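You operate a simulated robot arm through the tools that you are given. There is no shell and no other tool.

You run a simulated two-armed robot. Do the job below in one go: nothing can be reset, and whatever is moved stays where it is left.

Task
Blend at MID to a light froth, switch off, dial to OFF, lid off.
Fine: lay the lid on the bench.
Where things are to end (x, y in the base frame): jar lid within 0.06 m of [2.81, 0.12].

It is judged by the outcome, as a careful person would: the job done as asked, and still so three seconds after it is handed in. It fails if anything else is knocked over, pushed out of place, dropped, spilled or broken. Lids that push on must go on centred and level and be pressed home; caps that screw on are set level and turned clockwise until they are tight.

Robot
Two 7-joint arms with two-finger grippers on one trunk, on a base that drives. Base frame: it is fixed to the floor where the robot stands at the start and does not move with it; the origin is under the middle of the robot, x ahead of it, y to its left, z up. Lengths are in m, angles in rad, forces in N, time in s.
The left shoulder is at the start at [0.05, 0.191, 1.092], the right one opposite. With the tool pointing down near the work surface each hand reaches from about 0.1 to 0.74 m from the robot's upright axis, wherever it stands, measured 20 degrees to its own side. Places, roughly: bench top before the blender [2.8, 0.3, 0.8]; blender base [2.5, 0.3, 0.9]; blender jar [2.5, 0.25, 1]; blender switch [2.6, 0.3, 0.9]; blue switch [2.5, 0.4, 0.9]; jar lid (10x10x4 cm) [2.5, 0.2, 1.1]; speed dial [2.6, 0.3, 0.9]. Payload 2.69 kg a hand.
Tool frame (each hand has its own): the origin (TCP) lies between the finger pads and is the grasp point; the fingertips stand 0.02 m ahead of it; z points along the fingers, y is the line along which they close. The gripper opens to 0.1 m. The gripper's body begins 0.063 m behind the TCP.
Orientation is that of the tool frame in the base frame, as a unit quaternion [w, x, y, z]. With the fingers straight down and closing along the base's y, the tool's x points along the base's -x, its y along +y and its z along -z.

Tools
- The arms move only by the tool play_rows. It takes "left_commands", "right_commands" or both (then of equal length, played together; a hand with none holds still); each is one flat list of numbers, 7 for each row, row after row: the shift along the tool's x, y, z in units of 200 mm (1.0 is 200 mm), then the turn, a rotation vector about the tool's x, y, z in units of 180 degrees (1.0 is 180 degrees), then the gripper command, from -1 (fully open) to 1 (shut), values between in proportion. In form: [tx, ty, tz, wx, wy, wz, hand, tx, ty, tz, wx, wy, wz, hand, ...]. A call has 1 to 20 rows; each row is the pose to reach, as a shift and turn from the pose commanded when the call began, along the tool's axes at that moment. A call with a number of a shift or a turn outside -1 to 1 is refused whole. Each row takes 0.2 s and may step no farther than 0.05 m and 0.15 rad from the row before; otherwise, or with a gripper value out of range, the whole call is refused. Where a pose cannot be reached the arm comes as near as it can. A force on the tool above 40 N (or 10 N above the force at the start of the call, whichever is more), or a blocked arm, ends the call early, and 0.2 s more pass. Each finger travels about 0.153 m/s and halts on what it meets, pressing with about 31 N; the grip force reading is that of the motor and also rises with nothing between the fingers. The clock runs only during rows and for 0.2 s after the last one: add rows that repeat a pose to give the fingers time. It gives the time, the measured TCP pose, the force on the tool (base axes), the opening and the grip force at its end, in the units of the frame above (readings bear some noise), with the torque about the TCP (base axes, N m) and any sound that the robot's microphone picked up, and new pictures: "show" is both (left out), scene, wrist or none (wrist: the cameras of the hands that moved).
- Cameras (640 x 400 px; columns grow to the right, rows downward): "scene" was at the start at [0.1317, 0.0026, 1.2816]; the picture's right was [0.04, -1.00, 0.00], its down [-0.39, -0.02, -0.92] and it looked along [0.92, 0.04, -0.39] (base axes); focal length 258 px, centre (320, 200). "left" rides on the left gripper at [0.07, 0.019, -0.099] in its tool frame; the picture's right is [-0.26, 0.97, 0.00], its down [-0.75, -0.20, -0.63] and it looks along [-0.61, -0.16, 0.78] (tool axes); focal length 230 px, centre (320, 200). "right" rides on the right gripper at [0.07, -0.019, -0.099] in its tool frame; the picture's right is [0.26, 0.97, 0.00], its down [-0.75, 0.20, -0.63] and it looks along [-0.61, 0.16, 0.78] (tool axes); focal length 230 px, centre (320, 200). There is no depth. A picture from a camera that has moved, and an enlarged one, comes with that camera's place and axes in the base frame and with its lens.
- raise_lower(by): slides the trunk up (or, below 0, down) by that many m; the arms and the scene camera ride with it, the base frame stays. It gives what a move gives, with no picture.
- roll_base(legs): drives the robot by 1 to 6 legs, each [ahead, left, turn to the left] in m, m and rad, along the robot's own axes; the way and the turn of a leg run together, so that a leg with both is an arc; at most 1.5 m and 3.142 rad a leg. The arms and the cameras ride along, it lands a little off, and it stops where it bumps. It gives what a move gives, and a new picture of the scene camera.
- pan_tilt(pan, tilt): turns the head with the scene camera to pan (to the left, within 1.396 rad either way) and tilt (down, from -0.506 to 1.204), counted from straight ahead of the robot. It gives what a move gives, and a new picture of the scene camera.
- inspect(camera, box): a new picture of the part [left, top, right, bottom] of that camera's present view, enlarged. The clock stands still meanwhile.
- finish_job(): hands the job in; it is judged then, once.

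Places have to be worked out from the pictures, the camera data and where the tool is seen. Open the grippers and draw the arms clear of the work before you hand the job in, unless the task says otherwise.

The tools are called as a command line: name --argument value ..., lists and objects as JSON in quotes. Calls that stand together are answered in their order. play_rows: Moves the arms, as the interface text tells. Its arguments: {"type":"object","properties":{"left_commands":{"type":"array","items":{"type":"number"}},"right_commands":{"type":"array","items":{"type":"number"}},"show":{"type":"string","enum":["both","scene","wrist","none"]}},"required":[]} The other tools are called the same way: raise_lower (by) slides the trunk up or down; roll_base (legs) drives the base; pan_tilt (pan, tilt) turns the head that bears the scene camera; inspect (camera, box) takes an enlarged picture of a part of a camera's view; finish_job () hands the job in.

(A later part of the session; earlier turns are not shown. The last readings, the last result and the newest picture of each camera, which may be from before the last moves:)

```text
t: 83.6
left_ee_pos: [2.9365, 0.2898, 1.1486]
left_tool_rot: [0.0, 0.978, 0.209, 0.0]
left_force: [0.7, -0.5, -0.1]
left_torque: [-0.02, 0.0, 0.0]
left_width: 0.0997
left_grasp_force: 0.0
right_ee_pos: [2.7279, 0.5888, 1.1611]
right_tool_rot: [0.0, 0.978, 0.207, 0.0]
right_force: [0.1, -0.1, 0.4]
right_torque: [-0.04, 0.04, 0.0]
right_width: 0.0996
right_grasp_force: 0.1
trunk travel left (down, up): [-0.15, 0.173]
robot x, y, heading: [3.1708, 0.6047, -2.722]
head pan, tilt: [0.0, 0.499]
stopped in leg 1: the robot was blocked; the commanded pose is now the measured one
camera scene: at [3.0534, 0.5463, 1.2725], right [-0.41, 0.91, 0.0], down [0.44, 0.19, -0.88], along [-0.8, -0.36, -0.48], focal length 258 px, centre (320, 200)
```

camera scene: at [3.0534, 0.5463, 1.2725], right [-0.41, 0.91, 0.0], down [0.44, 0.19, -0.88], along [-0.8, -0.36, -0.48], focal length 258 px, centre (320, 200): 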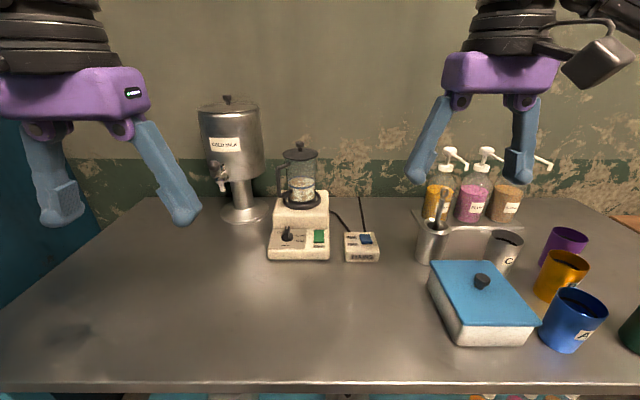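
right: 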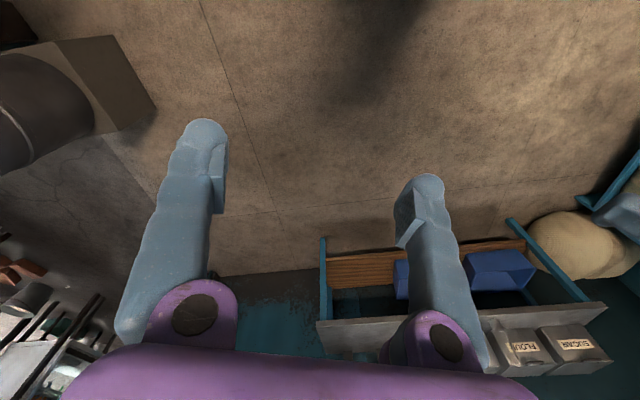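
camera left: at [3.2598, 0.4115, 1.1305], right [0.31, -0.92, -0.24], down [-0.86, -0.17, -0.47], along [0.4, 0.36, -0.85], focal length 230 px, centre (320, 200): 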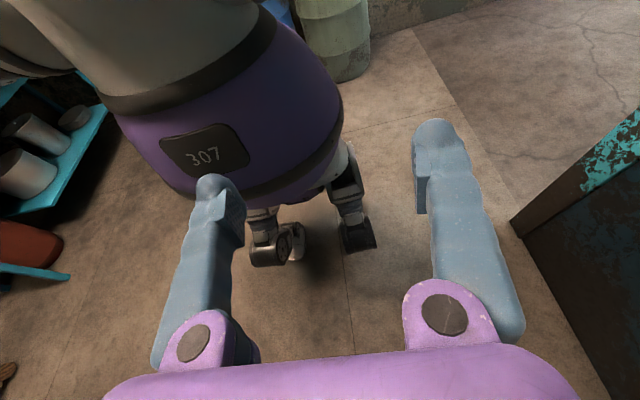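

The base stopped against the bench about 0.10 m short of what I asked; nothing on the bench moved. I back off 2 cm so as not to lean on it, and take a close look at the controls.

roll_base --legs '[[-0.02, 0, 0]]'

inspect --camera "scene" --box '[255, 180, 395, 268]'

inspect --camera "scene" --box '[300, 220, 390, 268]'

inspect --camera "scene" --box '[250, 130, 350, 210]'

```text
t: 84.4
left_ee_pos: [2.953, 0.2964, 1.1498]
left_tool_rot: [0.0, 0.978, 0.208, -0.001]
left_force: [1.6, 0.9, 0.6]
left_torque: [-0.04, 0.03, 0.0]
left_width: 0.1004
left_grasp_force: 0.0
right_ee_pos: [2.7456, 0.5969, 1.1603]
right_tool_rot: [0.0, 0.978, 0.209, 0.0]
right_force: [-0.2, -0.5, -0.1]
right_torque: [0.0, 0.01, 0.02]
right_width: 0.0997
right_grasp_force: 0.2
trunk travel left (down, up): [-0.15, 0.173]
robot x, y, heading: [3.189, 0.6061, -2.723]
head pan, tilt: [0.0, 0.499]
camera scene: at [3.0703, 0.5538, 1.2724], right [-0.41, 0.91, 0.0], down [0.44, 0.19, -0.88], along [-0.8, -0.36, -0.48], focal length 258 px, centre (320, 200)
```

scene: 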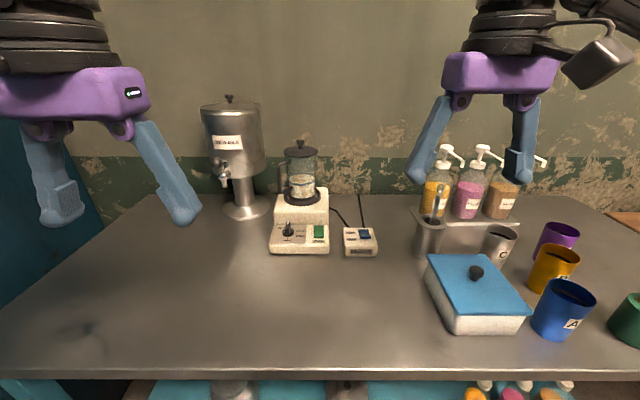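

```text
4.55 times, centred on (325, 224) of scene
camera zoom: at [3.0703, 0.5538, 1.2724], right [-0.41, 0.91, 0.0], down [0.44, 0.19, -0.88], along [-0.8, -0.36, -0.48], focal length 1171 px, centre (297, 91)
```

zoom: 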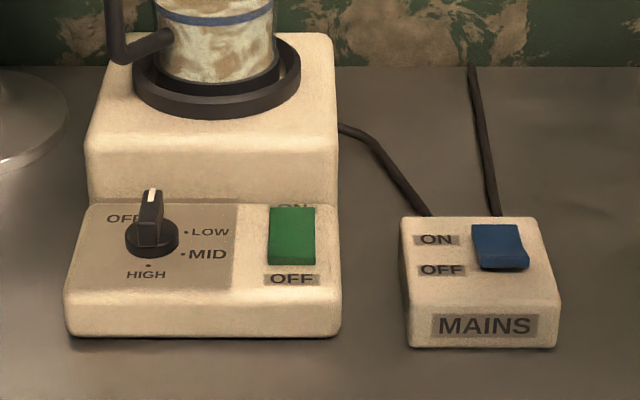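

```text
7.11 times, centred on (345, 244) of scene
camera zoom: at [3.0703, 0.5538, 1.2724], right [-0.41, 0.91, 0.0], down [0.44, 0.19, -0.88], along [-0.8, -0.36, -0.48], focal length 1831 px, centre (142, -113)
```

zoom: 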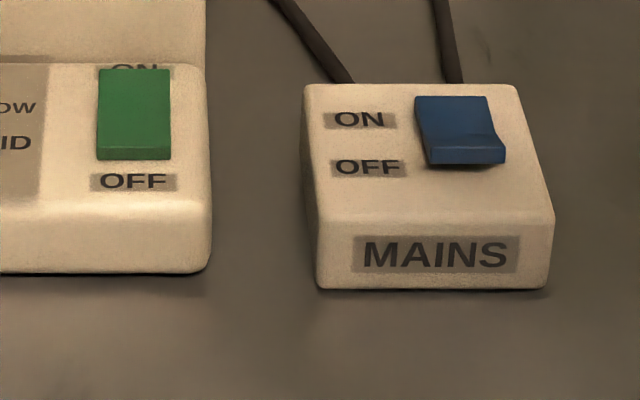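

```text
5.00 times, centred on (300, 170) of scene
camera zoom: at [3.0703, 0.5538, 1.2724], right [-0.41, 0.91, 0.0], down [0.44, 0.19, -0.88], along [-0.8, -0.36, -0.48], focal length 1288 px, centre (420, 350)
```

zoom: 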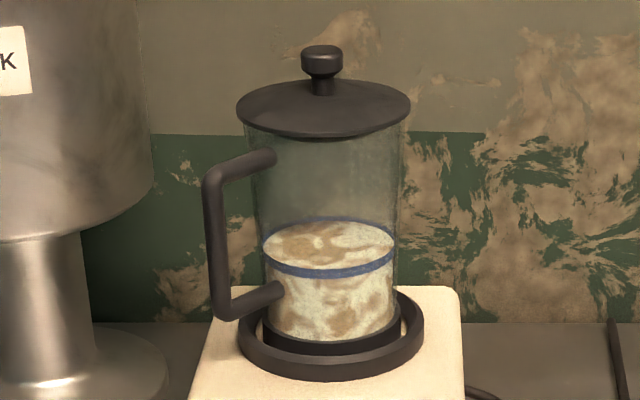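

Mains rocker is pressed at ON, the green rocker at OFF and the dial at OFF. I raise the trunk by 0.12 m to get a second, higher view for triangulating the controls.

raise_lower --by 0.12

pan_tilt --pan 0.0 --tilt 0.7

inspect --camera "scene" --box '[255, 140, 395, 228]'

inspect --camera "scene" --box '[255, 190, 345, 246]'

```text
t: 85.9
left_ee_pos: [2.9531, 0.2954, 1.2697]
left_tool_rot: [0.0, 0.978, 0.209, 0.002]
left_force: [-1.1, -0.4, 0.1]
left_torque: [-0.04, 0.01, -0.02]
left_width: 0.0999
left_grasp_force: 0.1
right_ee_pos: [2.7455, 0.5967, 1.2795]
right_tool_rot: [0.0, 0.978, 0.207, 0.001]
right_force: [0.1, -0.6, 1.2]
right_torque: [0.04, -0.01, -0.02]
right_width: 0.1
right_grasp_force: 0.1
trunk travel left (down, up): [-0.27, 0.053]
robot x, y, heading: [3.1909, 0.6064, -2.728]
head pan, tilt: [0.0, 0.499]
```

```text
t: 86.6
left_ee_pos: [2.9532, 0.2978, 1.2694]
left_tool_rot: [0.0, 0.978, 0.208, 0.001]
left_force: [-0.4, -0.3, 1.3]
left_torque: [-0.04, 0.04, 0.01]
left_width: 0.1001
left_grasp_force: 0.1
right_ee_pos: [2.7455, 0.5975, 1.2805]
right_tool_rot: [0.0, 0.978, 0.207, 0.001]
right_force: [-0.4, -0.3, 0.3]
right_torque: [-0.04, 0.01, 0.0]
right_width: 0.1
right_grasp_force: 0.0
trunk travel left (down, up): [-0.27, 0.053]
robot x, y, heading: [3.192, 0.6121, -2.722]
head pan, tilt: [0.0, 0.7]
camera scene: at [3.0751, 0.5559, 1.3746], right [-0.41, 0.91, 0.0], down [0.59, 0.26, -0.77], along [-0.7, -0.31, -0.64], focal length 258 px, centre (320, 200)
```

scene: 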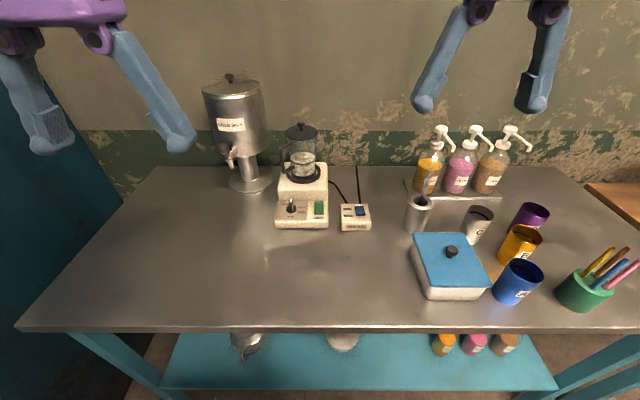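

```text
4.55 times, centred on (325, 184) of scene
camera zoom: at [3.0751, 0.5559, 1.3746], right [-0.41, 0.91, 0.0], down [0.59, 0.26, -0.77], along [-0.7, -0.31, -0.64], focal length 1171 px, centre (297, 273)
```

zoom: 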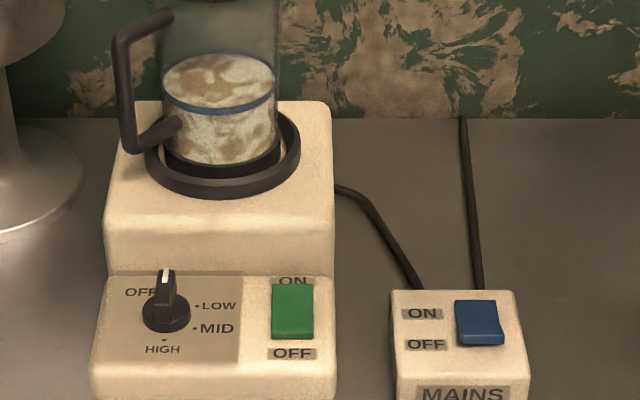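

```text
7.11 times, centred on (300, 218) of scene
camera zoom: at [3.0751, 0.5559, 1.3746], right [-0.41, 0.91, 0.0], down [0.59, 0.26, -0.77], along [-0.7, -0.31, -0.64], focal length 1831 px, centre (462, 72)
```

zoom: 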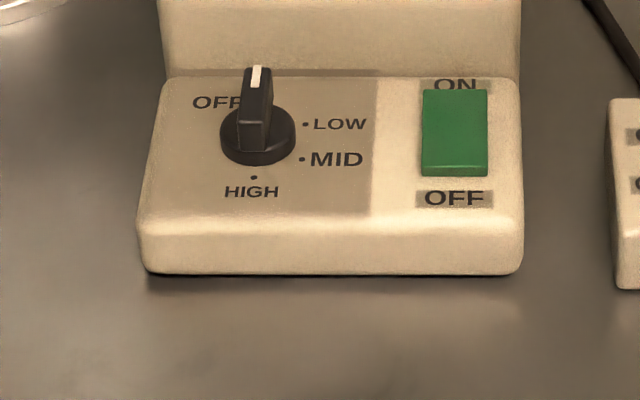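

The triangulation puts the bench top at z about 0.857, the green rocker centre at about (2.590, 0.337, 0.895) and the dial about 75 mm to its left, on a panel sloping about 14 degrees. I zoom on the jar in this view to fix the lid's place too.

inspect --camera "scene" --box '[255, 110, 345, 190]'

inspect --camera "scene" --box '[330, 195, 380, 235]'

```text
5.00 times, centred on (300, 150) of scene
camera zoom: at [3.0751, 0.5559, 1.3746], right [-0.41, 0.91, 0.0], down [0.59, 0.26, -0.77], along [-0.7, -0.31, -0.64], focal length 1288 px, centre (420, 450)
```

zoom: 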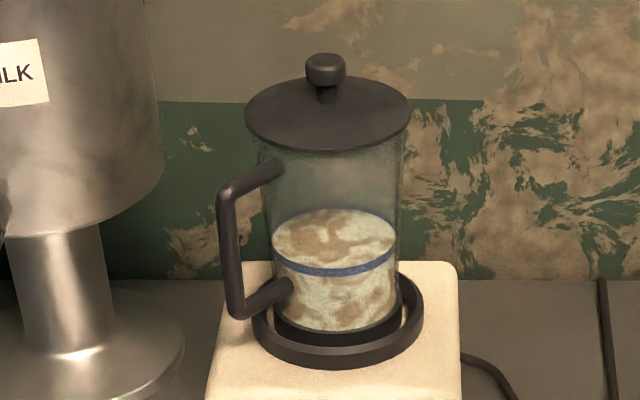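

```text
10.00 times, centred on (355, 215) of scene
camera zoom: at [3.0751, 0.5559, 1.3746], right [-0.41, 0.91, 0.0], down [0.59, 0.26, -0.77], along [-0.7, -0.31, -0.64], focal length 2575 px, centre (-30, 50)
```

zoom: 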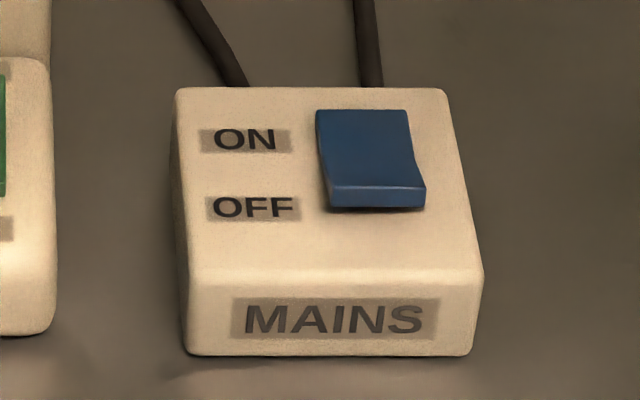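

The lid knob sits at about (2.49, 0.24, 1.085) and the dial at about (2.62, 0.268) with its panel at z 0.89. I start bringing the left hand over the dial, tilting it 14 degrees forward to match the panel and half closing the fingers.

play_rows --left_commands '[-0.15, -0.05, 0.125, 0, -0.013, 0, -0.2, -0.3, -0.1, 0.25, 0, -0.026, 0, -0.2, -0.45, -0.15, 0.375, 0, -0.039, 0, -0.2, -0.6, -0.2, 0.5, 0, -0.052, 0, -0.2, -0.75, -0.25, 0.625, 0, -0.065, 0, -0.2, -0.9, -0.3, 0.75, 0, -0.0778, 0, -0.2]' --show "both"

```text
t: 88.0
left_ee_pos: [2.7645, 0.2788, 1.1202]
left_tool_rot: [0.025, 0.971, 0.207, -0.119]
left_force: [-0.3, -0.7, -0.4]
left_torque: [0.03, -0.02, 0.01]
left_width: 0.0599
left_grasp_force: 0.0
right_ee_pos: [2.7436, 0.5959, 1.2799]
right_tool_rot: [0.0, 0.978, 0.207, 0.001]
right_force: [0.0, 0.2, -0.4]
right_torque: [0.01, -0.01, -0.02]
right_width: 0.0998
right_grasp_force: 0.1
trunk travel left (down, up): [-0.27, 0.053]
robot x, y, heading: [3.1918, 0.6075, -2.723]
head pan, tilt: [0.0, 0.7]
camera scene: at [3.0744, 0.5559, 1.3745], right [-0.41, 0.91, 0.0], down [0.59, 0.26, -0.76], along [-0.7, -0.31, -0.64], focal length 258 px, centre (320, 200)
camera left: at [2.8534, 0.2999, 1.1985], right [0.17, -0.98, 0.06], down [-0.61, -0.05, 0.79], along [-0.78, -0.17, -0.61], focal length 230 px, centre (320, 200)
```

scene: 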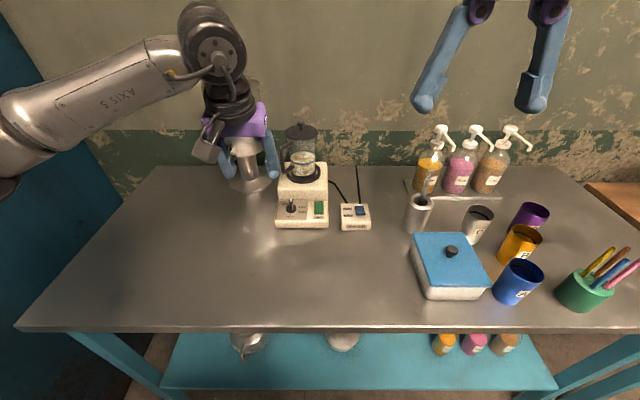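
left: 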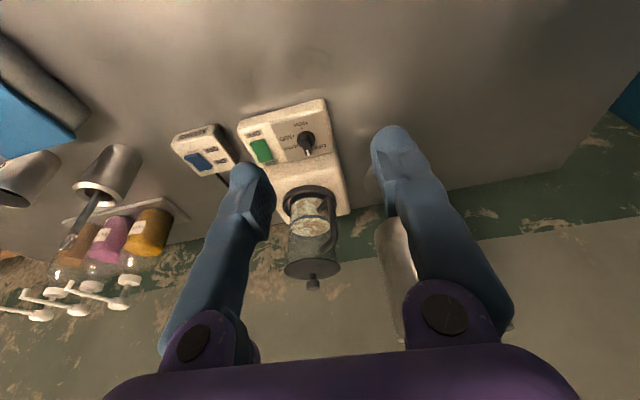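

The wrist picture confirms the dial at about (2.623, 0.266) and the rocker at (2.588, 0.335). I move the left hand to a pre-grasp point about 6 cm above the dial along its axis.

play_rows --left_commands '[-0.077, -0.0465, 0.16, 0, 0, 0, -0.2, -0.154, -0.093, 0.32, 0, 0, 0, -0.2, -0.231, -0.1395, 0.482, 0, 0, 0, -0.2, -0.308, -0.186, 0.642, 0, 0, 0, -0.2, -0.3845, -0.2325, 0.803, 0, 0, 0, -0.2]' --show "both"

inspect --camera "left" --box '[200, 60, 460, 220]'

inspect --camera "scene" --box '[240, 150, 380, 240]'

```text
t: 89.2
left_ee_pos: [2.6411, 0.2756, 0.9796]
left_tool_rot: [0.026, 0.971, 0.207, -0.118]
left_force: [-0.2, 0.2, -0.3]
left_torque: [0.0, -0.01, 0.03]
left_width: 0.06
left_grasp_force: 0.0
right_ee_pos: [2.7433, 0.598, 1.2806]
right_tool_rot: [0.0, 0.978, 0.207, 0.001]
right_force: [-0.5, 0.9, -0.3]
right_torque: [-0.03, 0.0, -0.01]
right_width: 0.1001
right_grasp_force: 0.1
trunk travel left (down, up): [-0.27, 0.053]
robot x, y, heading: [3.1923, 0.6104, -2.725]
head pan, tilt: [0.0, 0.7]
camera scene: at [3.0743, 0.5561, 1.3745], right [-0.41, 0.91, 0.0], down [0.59, 0.26, -0.76], along [-0.7, -0.31, -0.64], focal length 258 px, centre (320, 200)
camera left: at [2.7309, 0.2962, 1.0591], right [0.17, -0.98, 0.06], down [-0.61, -0.05, 0.79], along [-0.78, -0.17, -0.61], focal length 230 px, centre (320, 200)
```

scene: 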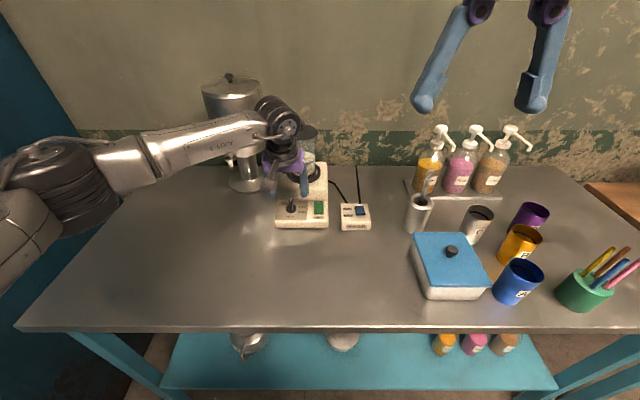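
left: 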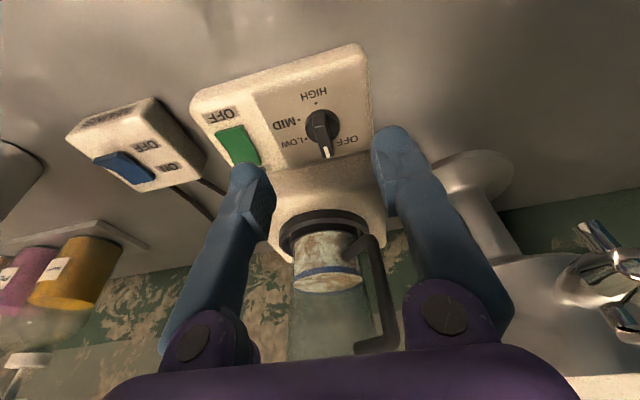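

```text
2.46 times, centred on (330, 140) of left
camera zoom: at [2.7309, 0.2962, 1.0591], right [0.17, -0.98, 0.06], down [-0.61, -0.05, 0.79], along [-0.78, -0.17, -0.61], focal length 566 px, centre (295, 348)
```

zoom: 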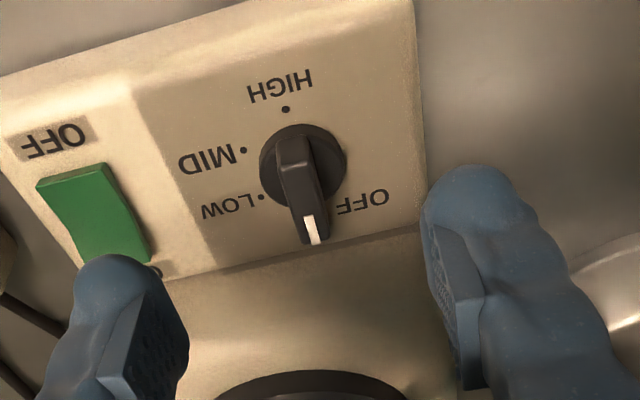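

```text
4.44 times, centred on (310, 195) of scene
camera zoom: at [3.0743, 0.5561, 1.3745], right [-0.41, 0.91, 0.0], down [0.59, 0.26, -0.76], along [-0.7, -0.31, -0.64], focal length 1145 px, centre (364, 222)
```

zoom: 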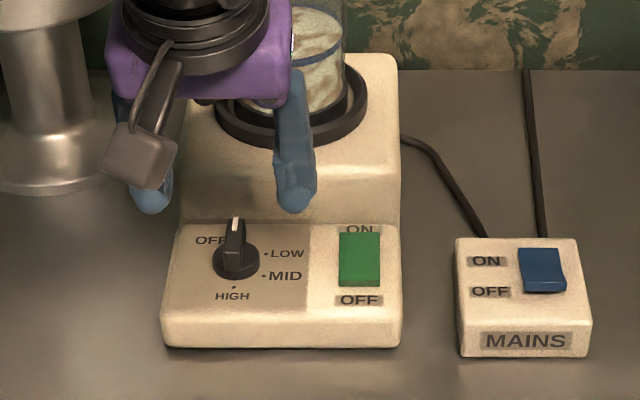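

The dial sits about 2-3 mm to the left and toward me relative to the tool axis; the fin lies along the tool's x axis, so the fingers will close across it. I descend 5.5 cm along the dial axis with that correction and close on the fin.

play_rows --left_commands '[0.005, 0.006, 0.1, 0, 0, 0, -0.2, 0.01, 0.0125, 0.19, 0, 0, 0, -0.2, 0.01, 0.0125, 0.275, 0, 0, 0, -0.2, 0.01, 0.0125, 0.275, 0, 0, 0, -0.2]' --show "both"

inspect --camera "left" --box '[200, 100, 460, 262]'

inspect --camera "scene" --box '[240, 170, 340, 234]'

```text
t: 90.2
left_ee_pos: [2.6336, 0.2682, 0.9285]
left_tool_rot: [0.025, 0.971, 0.207, -0.119]
left_force: [-0.2, 0.5, 0.3]
left_torque: [-0.01, 0.01, 0.01]
left_width: 0.0598
left_grasp_force: 0.0
right_ee_pos: [2.7455, 0.598, 1.2806]
right_tool_rot: [0.0, 0.978, 0.207, 0.001]
right_force: [-0.3, -0.8, 0.1]
right_torque: [-0.01, 0.02, -0.01]
right_width: 0.1001
right_grasp_force: 0.1
trunk travel left (down, up): [-0.27, 0.053]
robot x, y, heading: [3.1928, 0.6084, -2.724]
head pan, tilt: [0.0, 0.7]
camera scene: at [3.0752, 0.5559, 1.3746], right [-0.41, 0.91, 0.0], down [0.59, 0.26, -0.77], along [-0.7, -0.31, -0.64], focal length 258 px, centre (320, 200)
camera left: at [2.7228, 0.2884, 1.0071], right [0.17, -0.98, 0.06], down [-0.61, -0.05, 0.79], along [-0.78, -0.17, -0.61], focal length 230 px, centre (320, 200)
```

scene: 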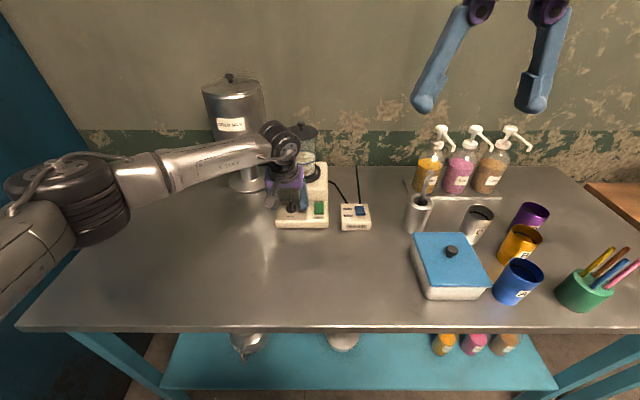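
left: 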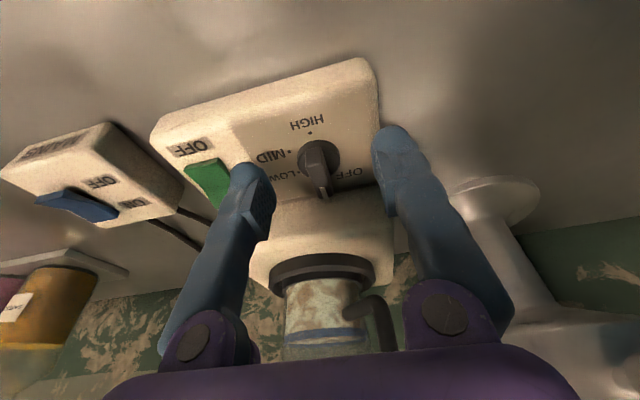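

```text
2.46 times, centred on (330, 181) of left
camera zoom: at [2.7228, 0.2884, 1.0071], right [0.17, -0.98, 0.06], down [-0.61, -0.05, 0.79], along [-0.78, -0.17, -0.61], focal length 566 px, centre (295, 247)
```

zoom: 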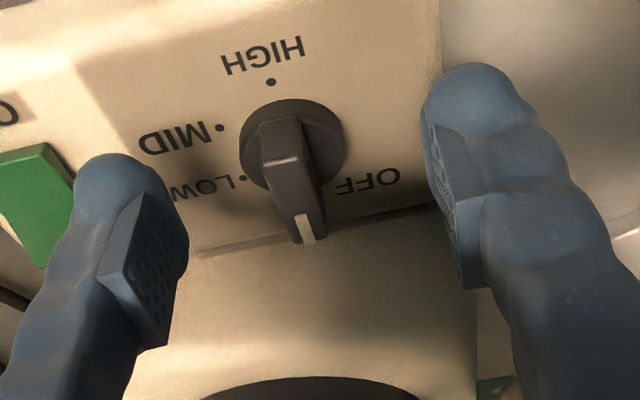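

```text
6.25 times, centred on (290, 202) of scene
camera zoom: at [3.0752, 0.5559, 1.3746], right [-0.41, 0.91, 0.0], down [0.59, 0.26, -0.77], along [-0.7, -0.31, -0.64], focal length 1610 px, centre (508, 188)
```

zoom: 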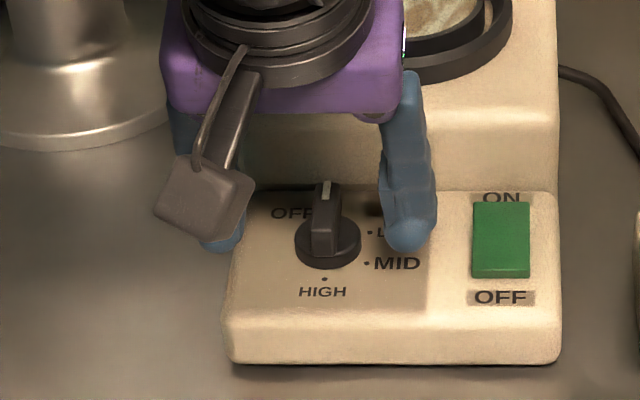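

Both views show the dial centred between the fingers. I close on the fin.

play_rows --left_commands '[0, 0, 0, 0, 0, 0, 0.3, 0, 0, 0, 0, 0, 0, 0.8, 0, 0, 0, 0, 0, 0, 0.8]' --show "wrist"

inspect --camera "left" --box '[200, 100, 460, 262]'

```text
t: 91.0
left_ee_pos: [2.633, 0.268, 0.9288]
left_tool_rot: [0.025, 0.971, 0.207, -0.118]
left_force: [-0.7, -0.1, 0.4]
left_torque: [0.02, 0.03, 0.0]
left_width: 0.01
left_grasp_force: 0.1
right_ee_pos: [2.7448, 0.5965, 1.2796]
right_tool_rot: [0.0, 0.978, 0.207, 0.001]
right_force: [-0.1, -0.3, 0.2]
right_torque: [0.04, -0.02, 0.01]
right_width: 0.0999
right_grasp_force: 0.0
trunk travel left (down, up): [-0.27, 0.053]
robot x, y, heading: [3.1913, 0.6054, -2.722]
head pan, tilt: [0.0, 0.7]
camera left: at [2.7227, 0.2883, 1.0072], right [0.17, -0.98, 0.06], down [-0.61, -0.05, 0.79], along [-0.78, -0.17, -0.61], focal length 230 px, centre (320, 200)
```

left: 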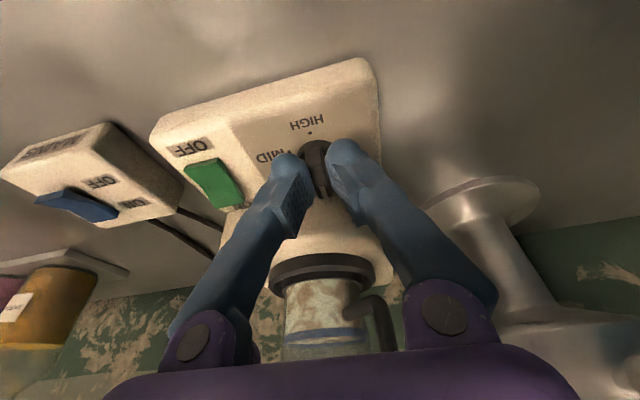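

```text
2.46 times, centred on (330, 181) of left
camera zoom: at [2.7227, 0.2883, 1.0072], right [0.17, -0.98, 0.06], down [-0.61, -0.05, 0.79], along [-0.78, -0.17, -0.61], focal length 566 px, centre (295, 247)
```

zoom: 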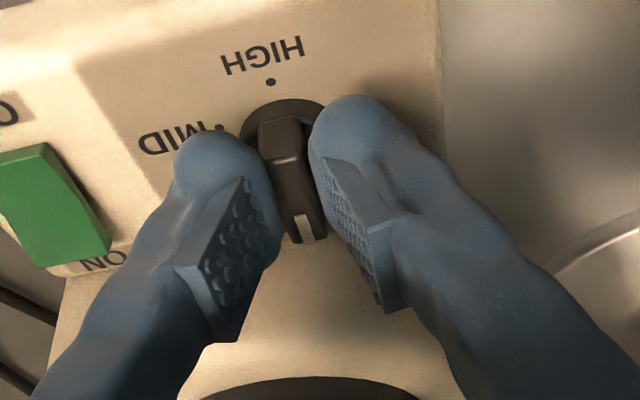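

The fingers are at 10 mm and not yet squeezing, so the fin is a little thinner; I close fully.

play_rows --left_commands '[0, 0, 0, 0, 0, 0, 1, 0, 0, 0, 0, 0, 0, 1]' --show "wrist"

```text
t: 91.6
left_ee_pos: [2.6328, 0.2684, 0.9276]
left_tool_rot: [0.024, 0.971, 0.208, -0.118]
left_force: [0.5, 0.8, 0.4]
left_torque: [-0.01, -0.01, 0.0]
left_width: 0.0
left_grasp_force: 29.7
right_ee_pos: [2.7455, 0.5964, 1.281]
right_tool_rot: [-0.001, 0.979, 0.206, 0.001]
right_force: [0.2, -0.2, -0.2]
right_torque: [-0.02, -0.02, 0.0]
right_width: 0.0999
right_grasp_force: 0.0
trunk travel left (down, up): [-0.27, 0.053]
robot x, y, heading: [3.1879, 0.6068, -2.718]
head pan, tilt: [0.0, 0.7]
camera left: at [2.7227, 0.2883, 1.0072], right [0.17, -0.98, 0.06], down [-0.61, -0.05, 0.79], along [-0.78, -0.17, -0.61], focal length 230 px, centre (320, 200)
```

left: 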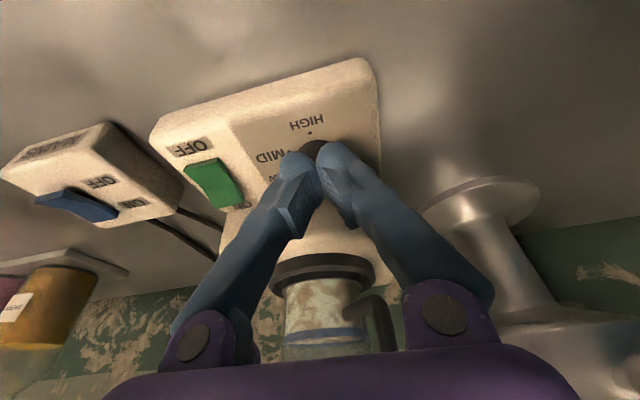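

The fingers met nothing, so their tips are still above the fin. I open a little, go down another 8 mm along the axis and close again.

play_rows --left_commands '[0, 0, 0, 0, 0, 0, 0.3, 0, 0, 0, 0, 0, 0, 0.3, 0, 0, 0.02, 0, 0, 0, 0.3, 0, 0, 0.04, 0, 0, 0, 0.3, 0, 0, 0.04, 0, 0, 0, 1, 0, 0, 0.04, 0, 0, 0, 1]' --show "wrist"

inspect --camera "left" --box '[200, 100, 460, 262]'

```text
t: 93.0
left_ee_pos: [2.6307, 0.2696, 0.9199]
left_tool_rot: [0.024, 0.971, 0.207, -0.118]
left_force: [-3.5, 10.0, -4.3]
left_torque: [-0.06, 0.43, -0.08]
left_width: 0.01
left_grasp_force: 37.4
right_ee_pos: [2.7436, 0.5974, 1.2792]
right_tool_rot: [0.0, 0.978, 0.207, 0.001]
right_force: [0.7, 0.4, 0.4]
right_torque: [-0.01, -0.01, 0.05]
right_width: 0.1002
right_grasp_force: 0.1
trunk travel left (down, up): [-0.27, 0.053]
robot x, y, heading: [3.1896, 0.6079, -2.724]
head pan, tilt: [0.0, 0.7]
camera left: at [2.7206, 0.2896, 0.9993], right [0.16, -0.98, 0.06], down [-0.61, -0.05, 0.79], along [-0.78, -0.17, -0.61], focal length 230 px, centre (320, 200)
```

left: 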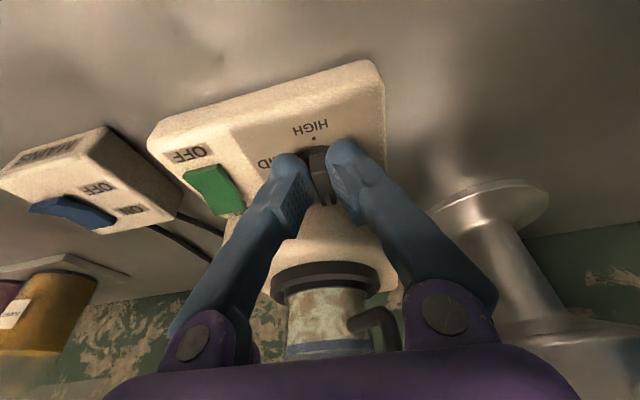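

```text
2.46 times, centred on (330, 181) of left
camera zoom: at [2.7206, 0.2896, 0.9993], right [0.16, -0.98, 0.06], down [-0.61, -0.05, 0.79], along [-0.78, -0.17, -0.61], focal length 566 px, centre (295, 247)
```

zoom: 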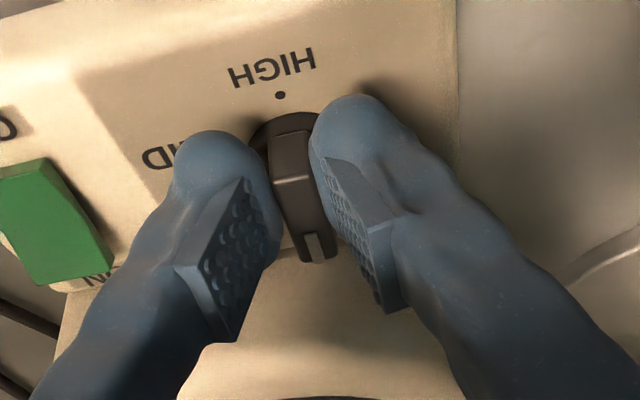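

The fin is now held (10 mm). I turn clockwise by the first 60 degrees, with a slight shift to ease the side force, and watch.

play_rows --left_commands '[0, -0.006, 0, 0, 0, 0.02, 1, 0, -0.006, 0, 0, 0, 0.06, 1, 0, -0.006, 0, 0, 0, 0.1, 1, 0, -0.006, 0, 0, 0, 0.14, 1, 0, -0.006, 0, 0, 0, 0.18, 1, 0, -0.006, 0, 0, 0, 0.22, 1, 0, -0.006, 0, 0, 0, 0.26, 1, 0, -0.006, 0, 0, 0, 0.3, 1, 0, -0.006, 0, 0, 0, 0.3333, 1]' --show "both"

inspect --camera "scene" --box '[240, 170, 340, 234]'

```text
t: 95.0
left_ee_pos: [2.6312, 0.2621, 0.9209]
left_tool_rot: [0.07, 0.979, -0.163, -0.101]
left_force: [-3.2, -24.3, 9.4]
left_torque: [-0.38, -0.27, 0.33]
left_width: 0.0105
left_grasp_force: 38.2
left hand out of reach, approached as far as the arm can: row 7, 8, 9
right_ee_pos: [2.7453, 0.5941, 1.2797]
right_tool_rot: [-0.001, 0.978, 0.208, 0.001]
right_force: [0.0, 0.3, 0.1]
right_torque: [-0.05, 0.0, 0.0]
right_width: 0.1002
right_grasp_force: 0.1
trunk travel left (down, up): [-0.27, 0.053]
robot x, y, heading: [3.1932, 0.6079, -2.727]
head pan, tilt: [0.0, 0.7]
camera scene: at [3.0756, 0.5536, 1.3747], right [-0.41, 0.91, 0.0], down [0.59, 0.26, -0.76], along [-0.7, -0.31, -0.64], focal length 258 px, centre (320, 200)
camera left: at [2.7109, 0.2318, 1.0073], right [-0.53, -0.82, 0.21], down [-0.5, 0.5, 0.71], along [-0.69, 0.27, -0.67], focal length 230 px, centre (320, 200)
```

scene: 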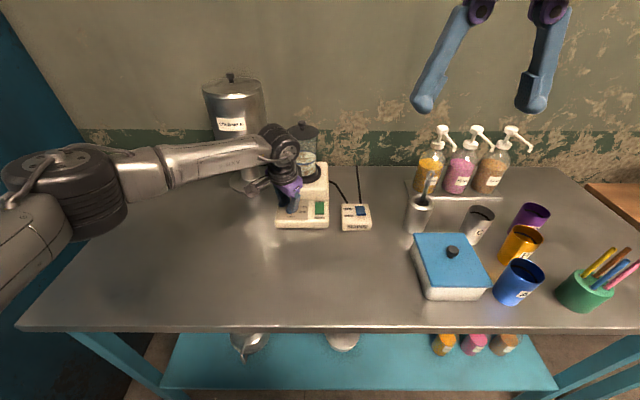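
left: 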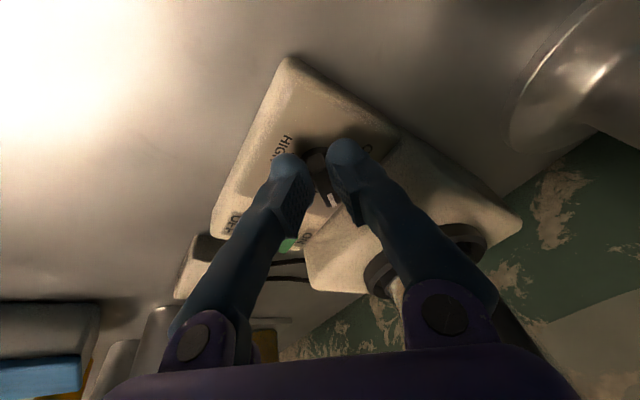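

```text
6.25 times, centred on (290, 202) of scene
camera zoom: at [3.0756, 0.5536, 1.3747], right [-0.41, 0.91, 0.0], down [0.59, 0.26, -0.76], along [-0.7, -0.31, -0.64], focal length 1610 px, centre (508, 188)
```

zoom: 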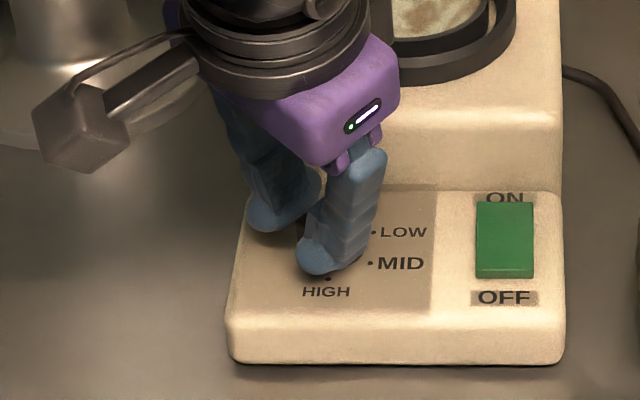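

The left wrist ran into its limit at about 43 degrees of clockwise turn, so the right hand, with the mirrored range, is better for the dial. I open the left fingers, lift off along the tool axis and check where the pointer stands.

play_rows --left_commands '[0, 0, 0, 0, 0, 0, 0.2, 0, 0, 0, 0, 0, 0, 0.2, 0, 0, -0.15, 0, 0, 0, 0.2, 0, 0, -0.35, 0, 0, 0, 0.2, 0, 0, -0.55, 0, 0, 0, 0.2]' --show "both"

inspect --camera "left" --box '[200, 80, 460, 242]'

inspect --camera "scene" --box '[240, 170, 340, 234]'

```text
t: 96.2
left_ee_pos: [2.653, 0.2793, 1.029]
left_tool_rot: [0.068, 0.979, -0.164, -0.101]
left_force: [-0.1, -0.6, 0.4]
left_torque: [0.0, -0.01, -0.01]
left_width: 0.04
left_grasp_force: 0.1
right_ee_pos: [2.7449, 0.597, 1.2798]
right_tool_rot: [0.0, 0.978, 0.207, 0.0]
right_force: [0.1, 0.2, 0.8]
right_torque: [-0.01, 0.04, -0.03]
right_width: 0.1
right_grasp_force: 0.0
trunk travel left (down, up): [-0.27, 0.053]
robot x, y, heading: [3.1909, 0.6075, -2.724]
head pan, tilt: [0.0, 0.7]
camera scene: at [3.0754, 0.5563, 1.3746], right [-0.41, 0.91, 0.0], down [0.59, 0.26, -0.77], along [-0.7, -0.31, -0.64], focal length 258 px, centre (320, 200)
camera left: at [2.7332, 0.2473, 1.1157], right [-0.54, -0.82, 0.2], down [-0.5, 0.5, 0.71], along [-0.68, 0.28, -0.67], focal length 230 px, centre (320, 200)
```

scene: 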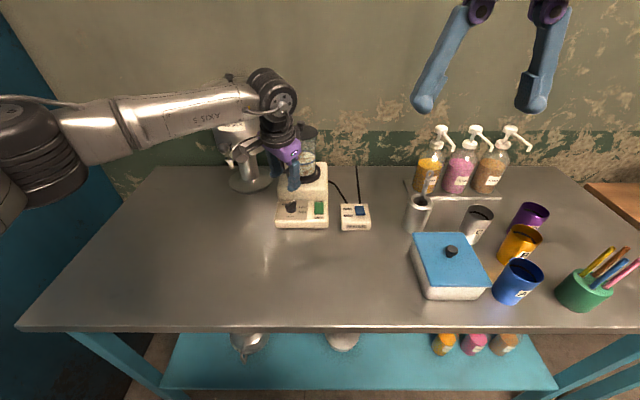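
left: 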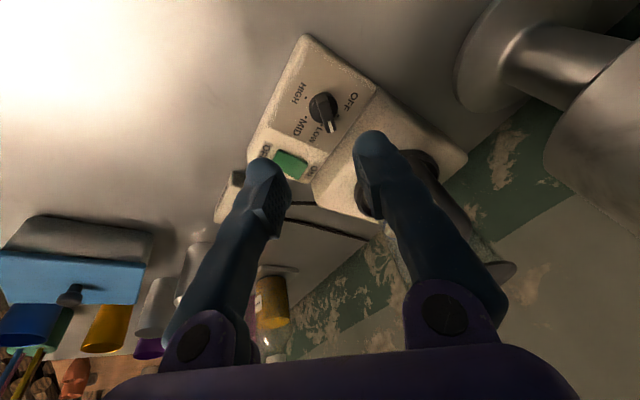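

```text
2.46 times, centred on (330, 161) of left
camera zoom: at [2.7332, 0.2473, 1.1157], right [-0.54, -0.82, 0.2], down [-0.5, 0.5, 0.71], along [-0.68, 0.28, -0.67], focal length 566 px, centre (295, 296)
```

zoom: 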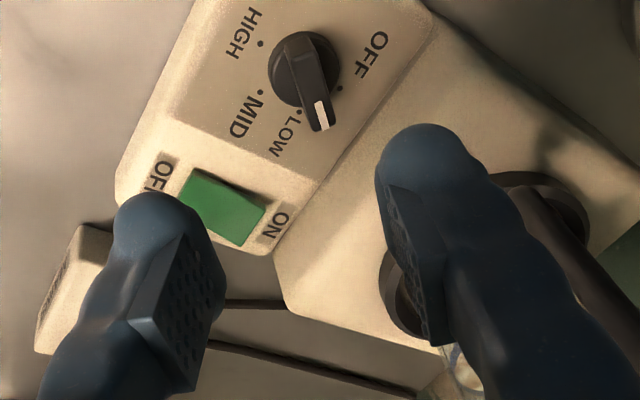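

```text
6.25 times, centred on (290, 202) of scene
camera zoom: at [3.0754, 0.5563, 1.3746], right [-0.41, 0.91, 0.0], down [0.59, 0.26, -0.77], along [-0.7, -0.31, -0.64], focal length 1610 px, centre (508, 188)
```

zoom: 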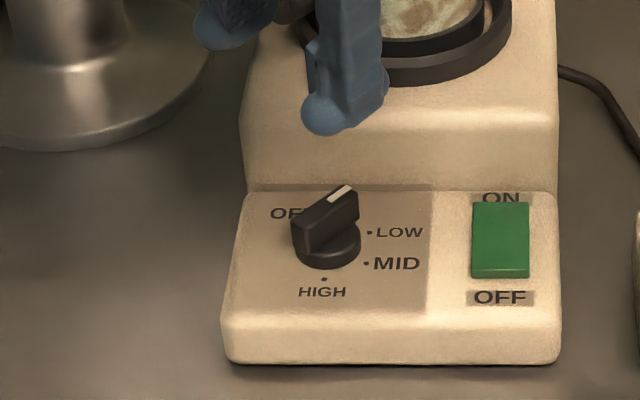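

The pointer now stands at about 43 degrees, just short of LOW, and the OFF dot shows OFF is straight to the rear, so MID is at 120 degrees. I draw the left hand back to the left and start bringing the right hand over.

play_rows --left_commands '[0.1407, 0.0643, -0.0881, 0, 0, -0.0341, 0.2, 0.2814, 0.1286, -0.1761, 0, 0, -0.0683, 0.2, 0.4221, 0.1929, -0.2642, 0, 0, -0.1024, 0.2, 0.5629, 0.2571, -0.3523, 0, 0, -0.1366, 0.2, 0.7036, 0.3214, -0.4404, 0, 0, -0.1707, 0.2, 0.8443, 0.3857, -0.5284, 0, 0, -0.2049, 0.2, 0.985, 0.45, -0.6165, 0, 0, -0.239, 0.2]' --right_commands '[0, 0.0929, 0.0714, 0, -0.0111, 0, 0.2, 0, 0.1857, 0.1429, 0, -0.0222, 0, 0.2, 0, 0.2786, 0.2143, 0, -0.0333, 0, 0.2, 0, 0.3714, 0.2857, 0, -0.0445, 0, 0.2, 0, 0.4643, 0.3571, 0, -0.0556, 0, 0.2, 0, 0.5571, 0.4286, 0, -0.0667, 0, 0.2, 0, 0.65, 0.5, 0, -0.0778, 0, 0.2]' --show "both"

```text
t: 97.8
left_ee_pos: [2.8349, 0.1392, 1.1258]
left_tool_rot: [0.025, 0.971, 0.206, -0.118]
left_force: [-0.1, -0.3, -0.5]
left_torque: [0.03, 0.03, 0.01]
left_width: 0.04
left_grasp_force: 0.0
right_ee_pos: [2.7975, 0.4773, 1.1801]
right_tool_rot: [0.025, 0.971, 0.206, -0.118]
right_force: [0.6, 0.1, -0.5]
right_torque: [0.01, -0.02, -0.03]
right_width: 0.04
right_grasp_force: 0.0
trunk travel left (down, up): [-0.27, 0.053]
robot x, y, heading: [3.1928, 0.6032, -2.723]
head pan, tilt: [0.0, 0.7]
camera scene: at [3.0758, 0.5553, 1.3747], right [-0.41, 0.91, 0.0], down [0.59, 0.26, -0.77], along [-0.7, -0.31, -0.64], focal length 258 px, centre (320, 200)
camera right: at [2.8732, 0.531, 1.2589], right [0.62, -0.78, -0.06], down [-0.45, -0.42, 0.79], along [-0.65, -0.46, -0.61], focal length 230 px, centre (320, 200)
camera left: at [2.9256, 0.1596, 1.2043], right [0.16, -0.98, 0.06], down [-0.61, -0.05, 0.79], along [-0.78, -0.17, -0.61], focal length 230 px, centre (320, 200)
```

scene: 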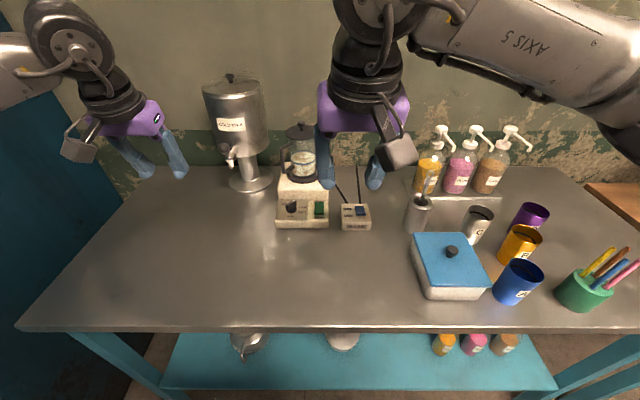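
right: 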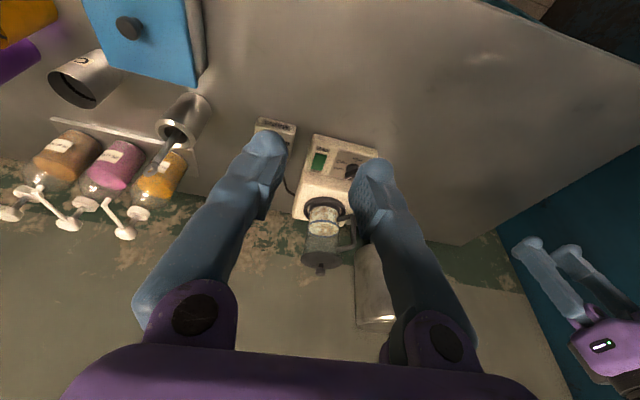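
left: 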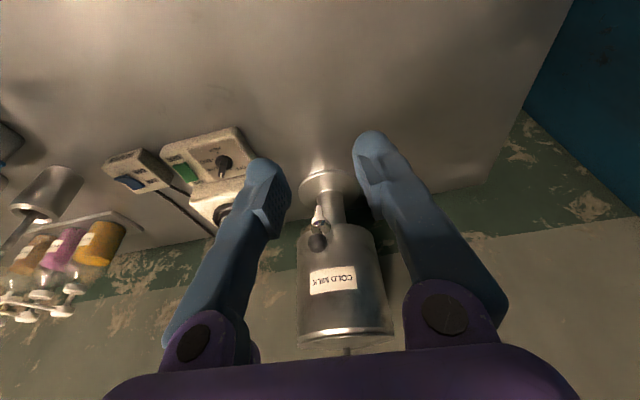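

Both hands are clear of each other. I move the right hand toward the dial and turn it 43 degrees clockwise to line up with the fin.

play_rows --right_commands '[-0.0833, 0.0625, 0.12, 0, 0, 0.04, 0.2, -0.1667, 0.125, 0.24, 0, 0, 0.08, 0.2, -0.25, 0.1875, 0.36, 0, 0, 0.12, 0.2, -0.3333, 0.25, 0.48, 0, 0, 0.16, 0.2, -0.4167, 0.3125, 0.6, 0, 0, 0.2, 0.2, -0.5, 0.375, 0.72, 0, 0, 0.239, 0.2]' --show "both"

inspect --camera "right" --box '[200, 60, 460, 222]'

```text
t: 99.2
left_ee_pos: [2.835, 0.1394, 1.1254]
left_tool_rot: [0.026, 0.971, 0.207, -0.118]
left_force: [-0.5, -0.1, 0.2]
left_torque: [0.01, 0.02, 0.01]
left_width: 0.04
left_grasp_force: 0.1
right_ee_pos: [2.7092, 0.3548, 1.0637]
right_tool_rot: [0.068, 0.979, -0.165, -0.1]
right_force: [-0.1, -0.2, -0.2]
right_torque: [0.0, 0.0, 0.0]
right_width: 0.04
right_grasp_force: 0.1
trunk travel left (down, up): [-0.27, 0.053]
robot x, y, heading: [3.1944, 0.6101, -2.721]
head pan, tilt: [0.0, 0.7]
camera scene: at [3.0749, 0.5553, 1.3745], right [-0.41, 0.91, 0.0], down [0.59, 0.26, -0.76], along [-0.7, -0.31, -0.64], focal length 258 px, centre (320, 200)
camera right: at [2.8004, 0.359, 1.144], right [-0.06, -0.99, 0.11], down [-0.62, 0.13, 0.78], along [-0.78, -0.02, -0.62], focal length 230 px, centre (320, 200)
```

scene: 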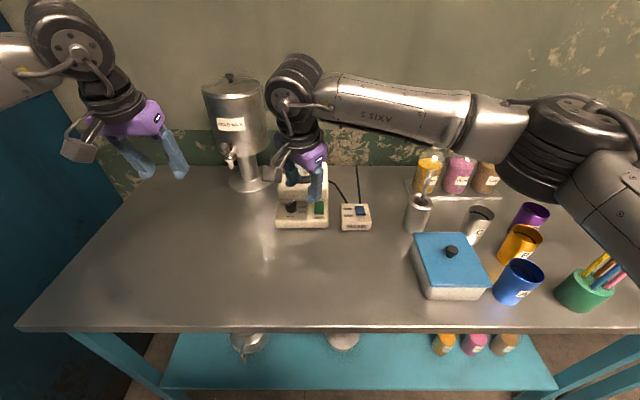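
right: 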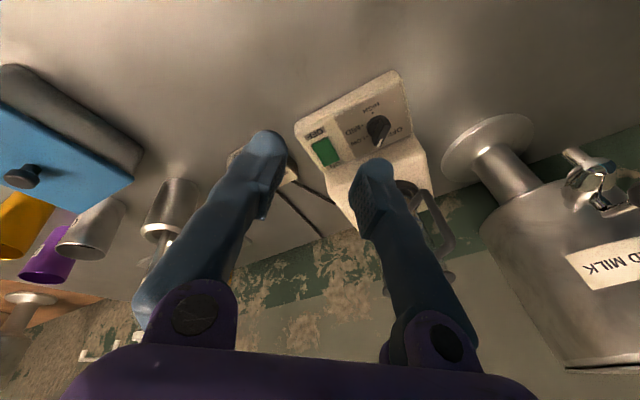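

```text
2.46 times, centred on (330, 141) of right
camera zoom: at [2.8004, 0.359, 1.144], right [-0.06, -0.99, 0.11], down [-0.62, 0.13, 0.78], along [-0.78, -0.02, -0.62], focal length 566 px, centre (295, 345)
```

zoom: 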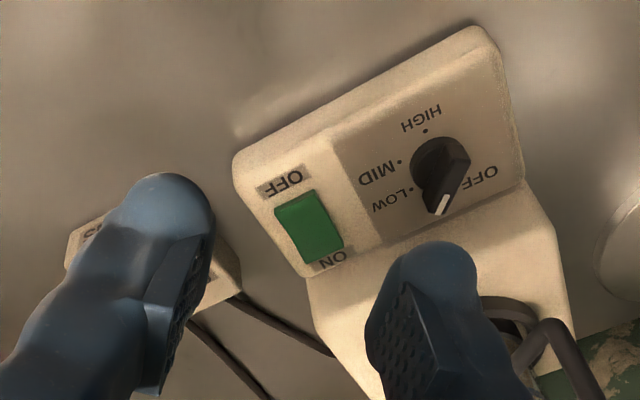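

The right camera agrees on the dial's place within 3 mm. I move to about 5 cm above the grip point along the dial's axis.

play_rows --right_commands '[-0.0229, 0.1014, 0.144, 0, 0, 0, 0.2, -0.0458, 0.2028, 0.288, 0, 0, 0, 0.2, -0.0686, 0.3041, 0.432, 0, 0, 0, 0.2, -0.0915, 0.4055, 0.576, 0, 0, 0, 0.2, -0.0915, 0.4055, 0.576, 0, 0, 0, 0.2]' --show "both"

inspect --camera "right" --box '[200, 80, 460, 242]'

```text
t: 100.4
left_ee_pos: [2.8345, 0.1422, 1.1254]
left_tool_rot: [0.025, 0.971, 0.205, -0.118]
left_force: [-0.2, 0.1, -0.2]
left_torque: [0.01, -0.01, -0.03]
left_width: 0.0398
left_grasp_force: 0.0
right_ee_pos: [2.6413, 0.2766, 0.9711]
right_tool_rot: [0.067, 0.979, -0.164, -0.101]
right_force: [1.1, 0.4, -0.2]
right_torque: [0.01, 0.01, 0.01]
right_width: 0.0403
right_grasp_force: 0.0
trunk travel left (down, up): [-0.27, 0.053]
robot x, y, heading: [3.192, 0.6072, -2.723]
head pan, tilt: [0.0, 0.7]
camera scene: at [3.0749, 0.5565, 1.3746], right [-0.41, 0.91, 0.0], down [0.59, 0.26, -0.77], along [-0.7, -0.31, -0.64], focal length 258 px, centre (320, 200)
camera right: at [2.7324, 0.2796, 1.0513], right [-0.06, -0.99, 0.11], down [-0.62, 0.13, 0.78], along [-0.78, -0.02, -0.62], focal length 230 px, centre (320, 200)
```

scene: 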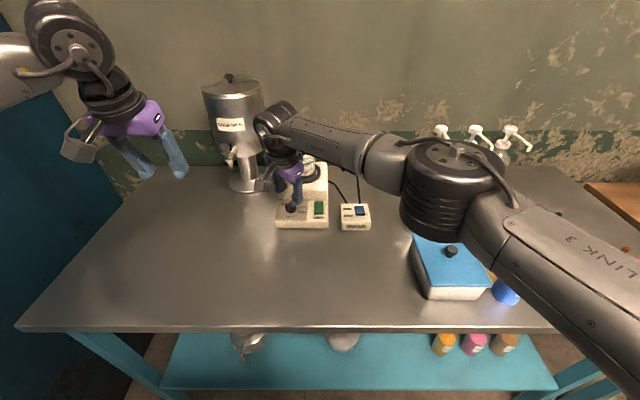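
right: 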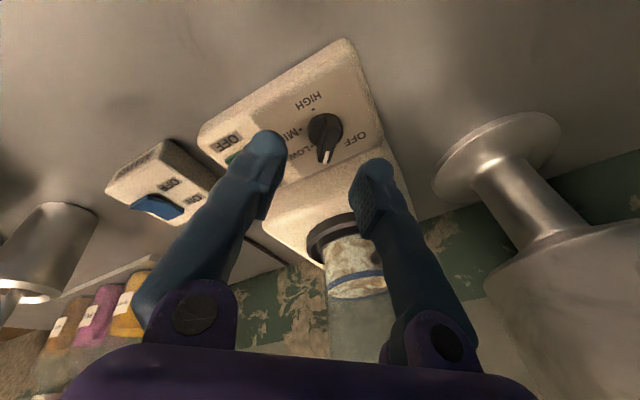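

```text
2.46 times, centred on (330, 161) of right
camera zoom: at [2.7324, 0.2796, 1.0513], right [-0.06, -0.99, 0.11], down [-0.62, 0.13, 0.78], along [-0.78, -0.02, -0.62], focal length 566 px, centre (295, 296)
```

zoom: 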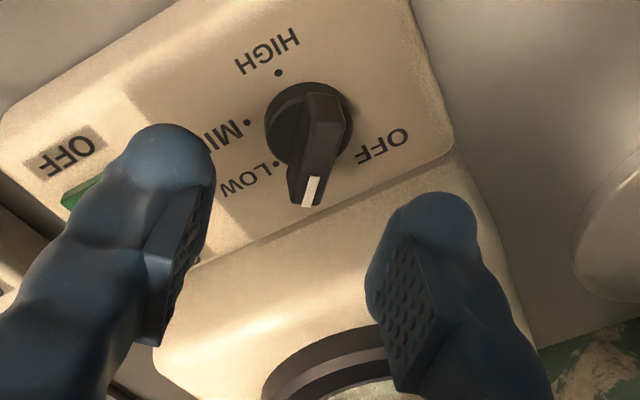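

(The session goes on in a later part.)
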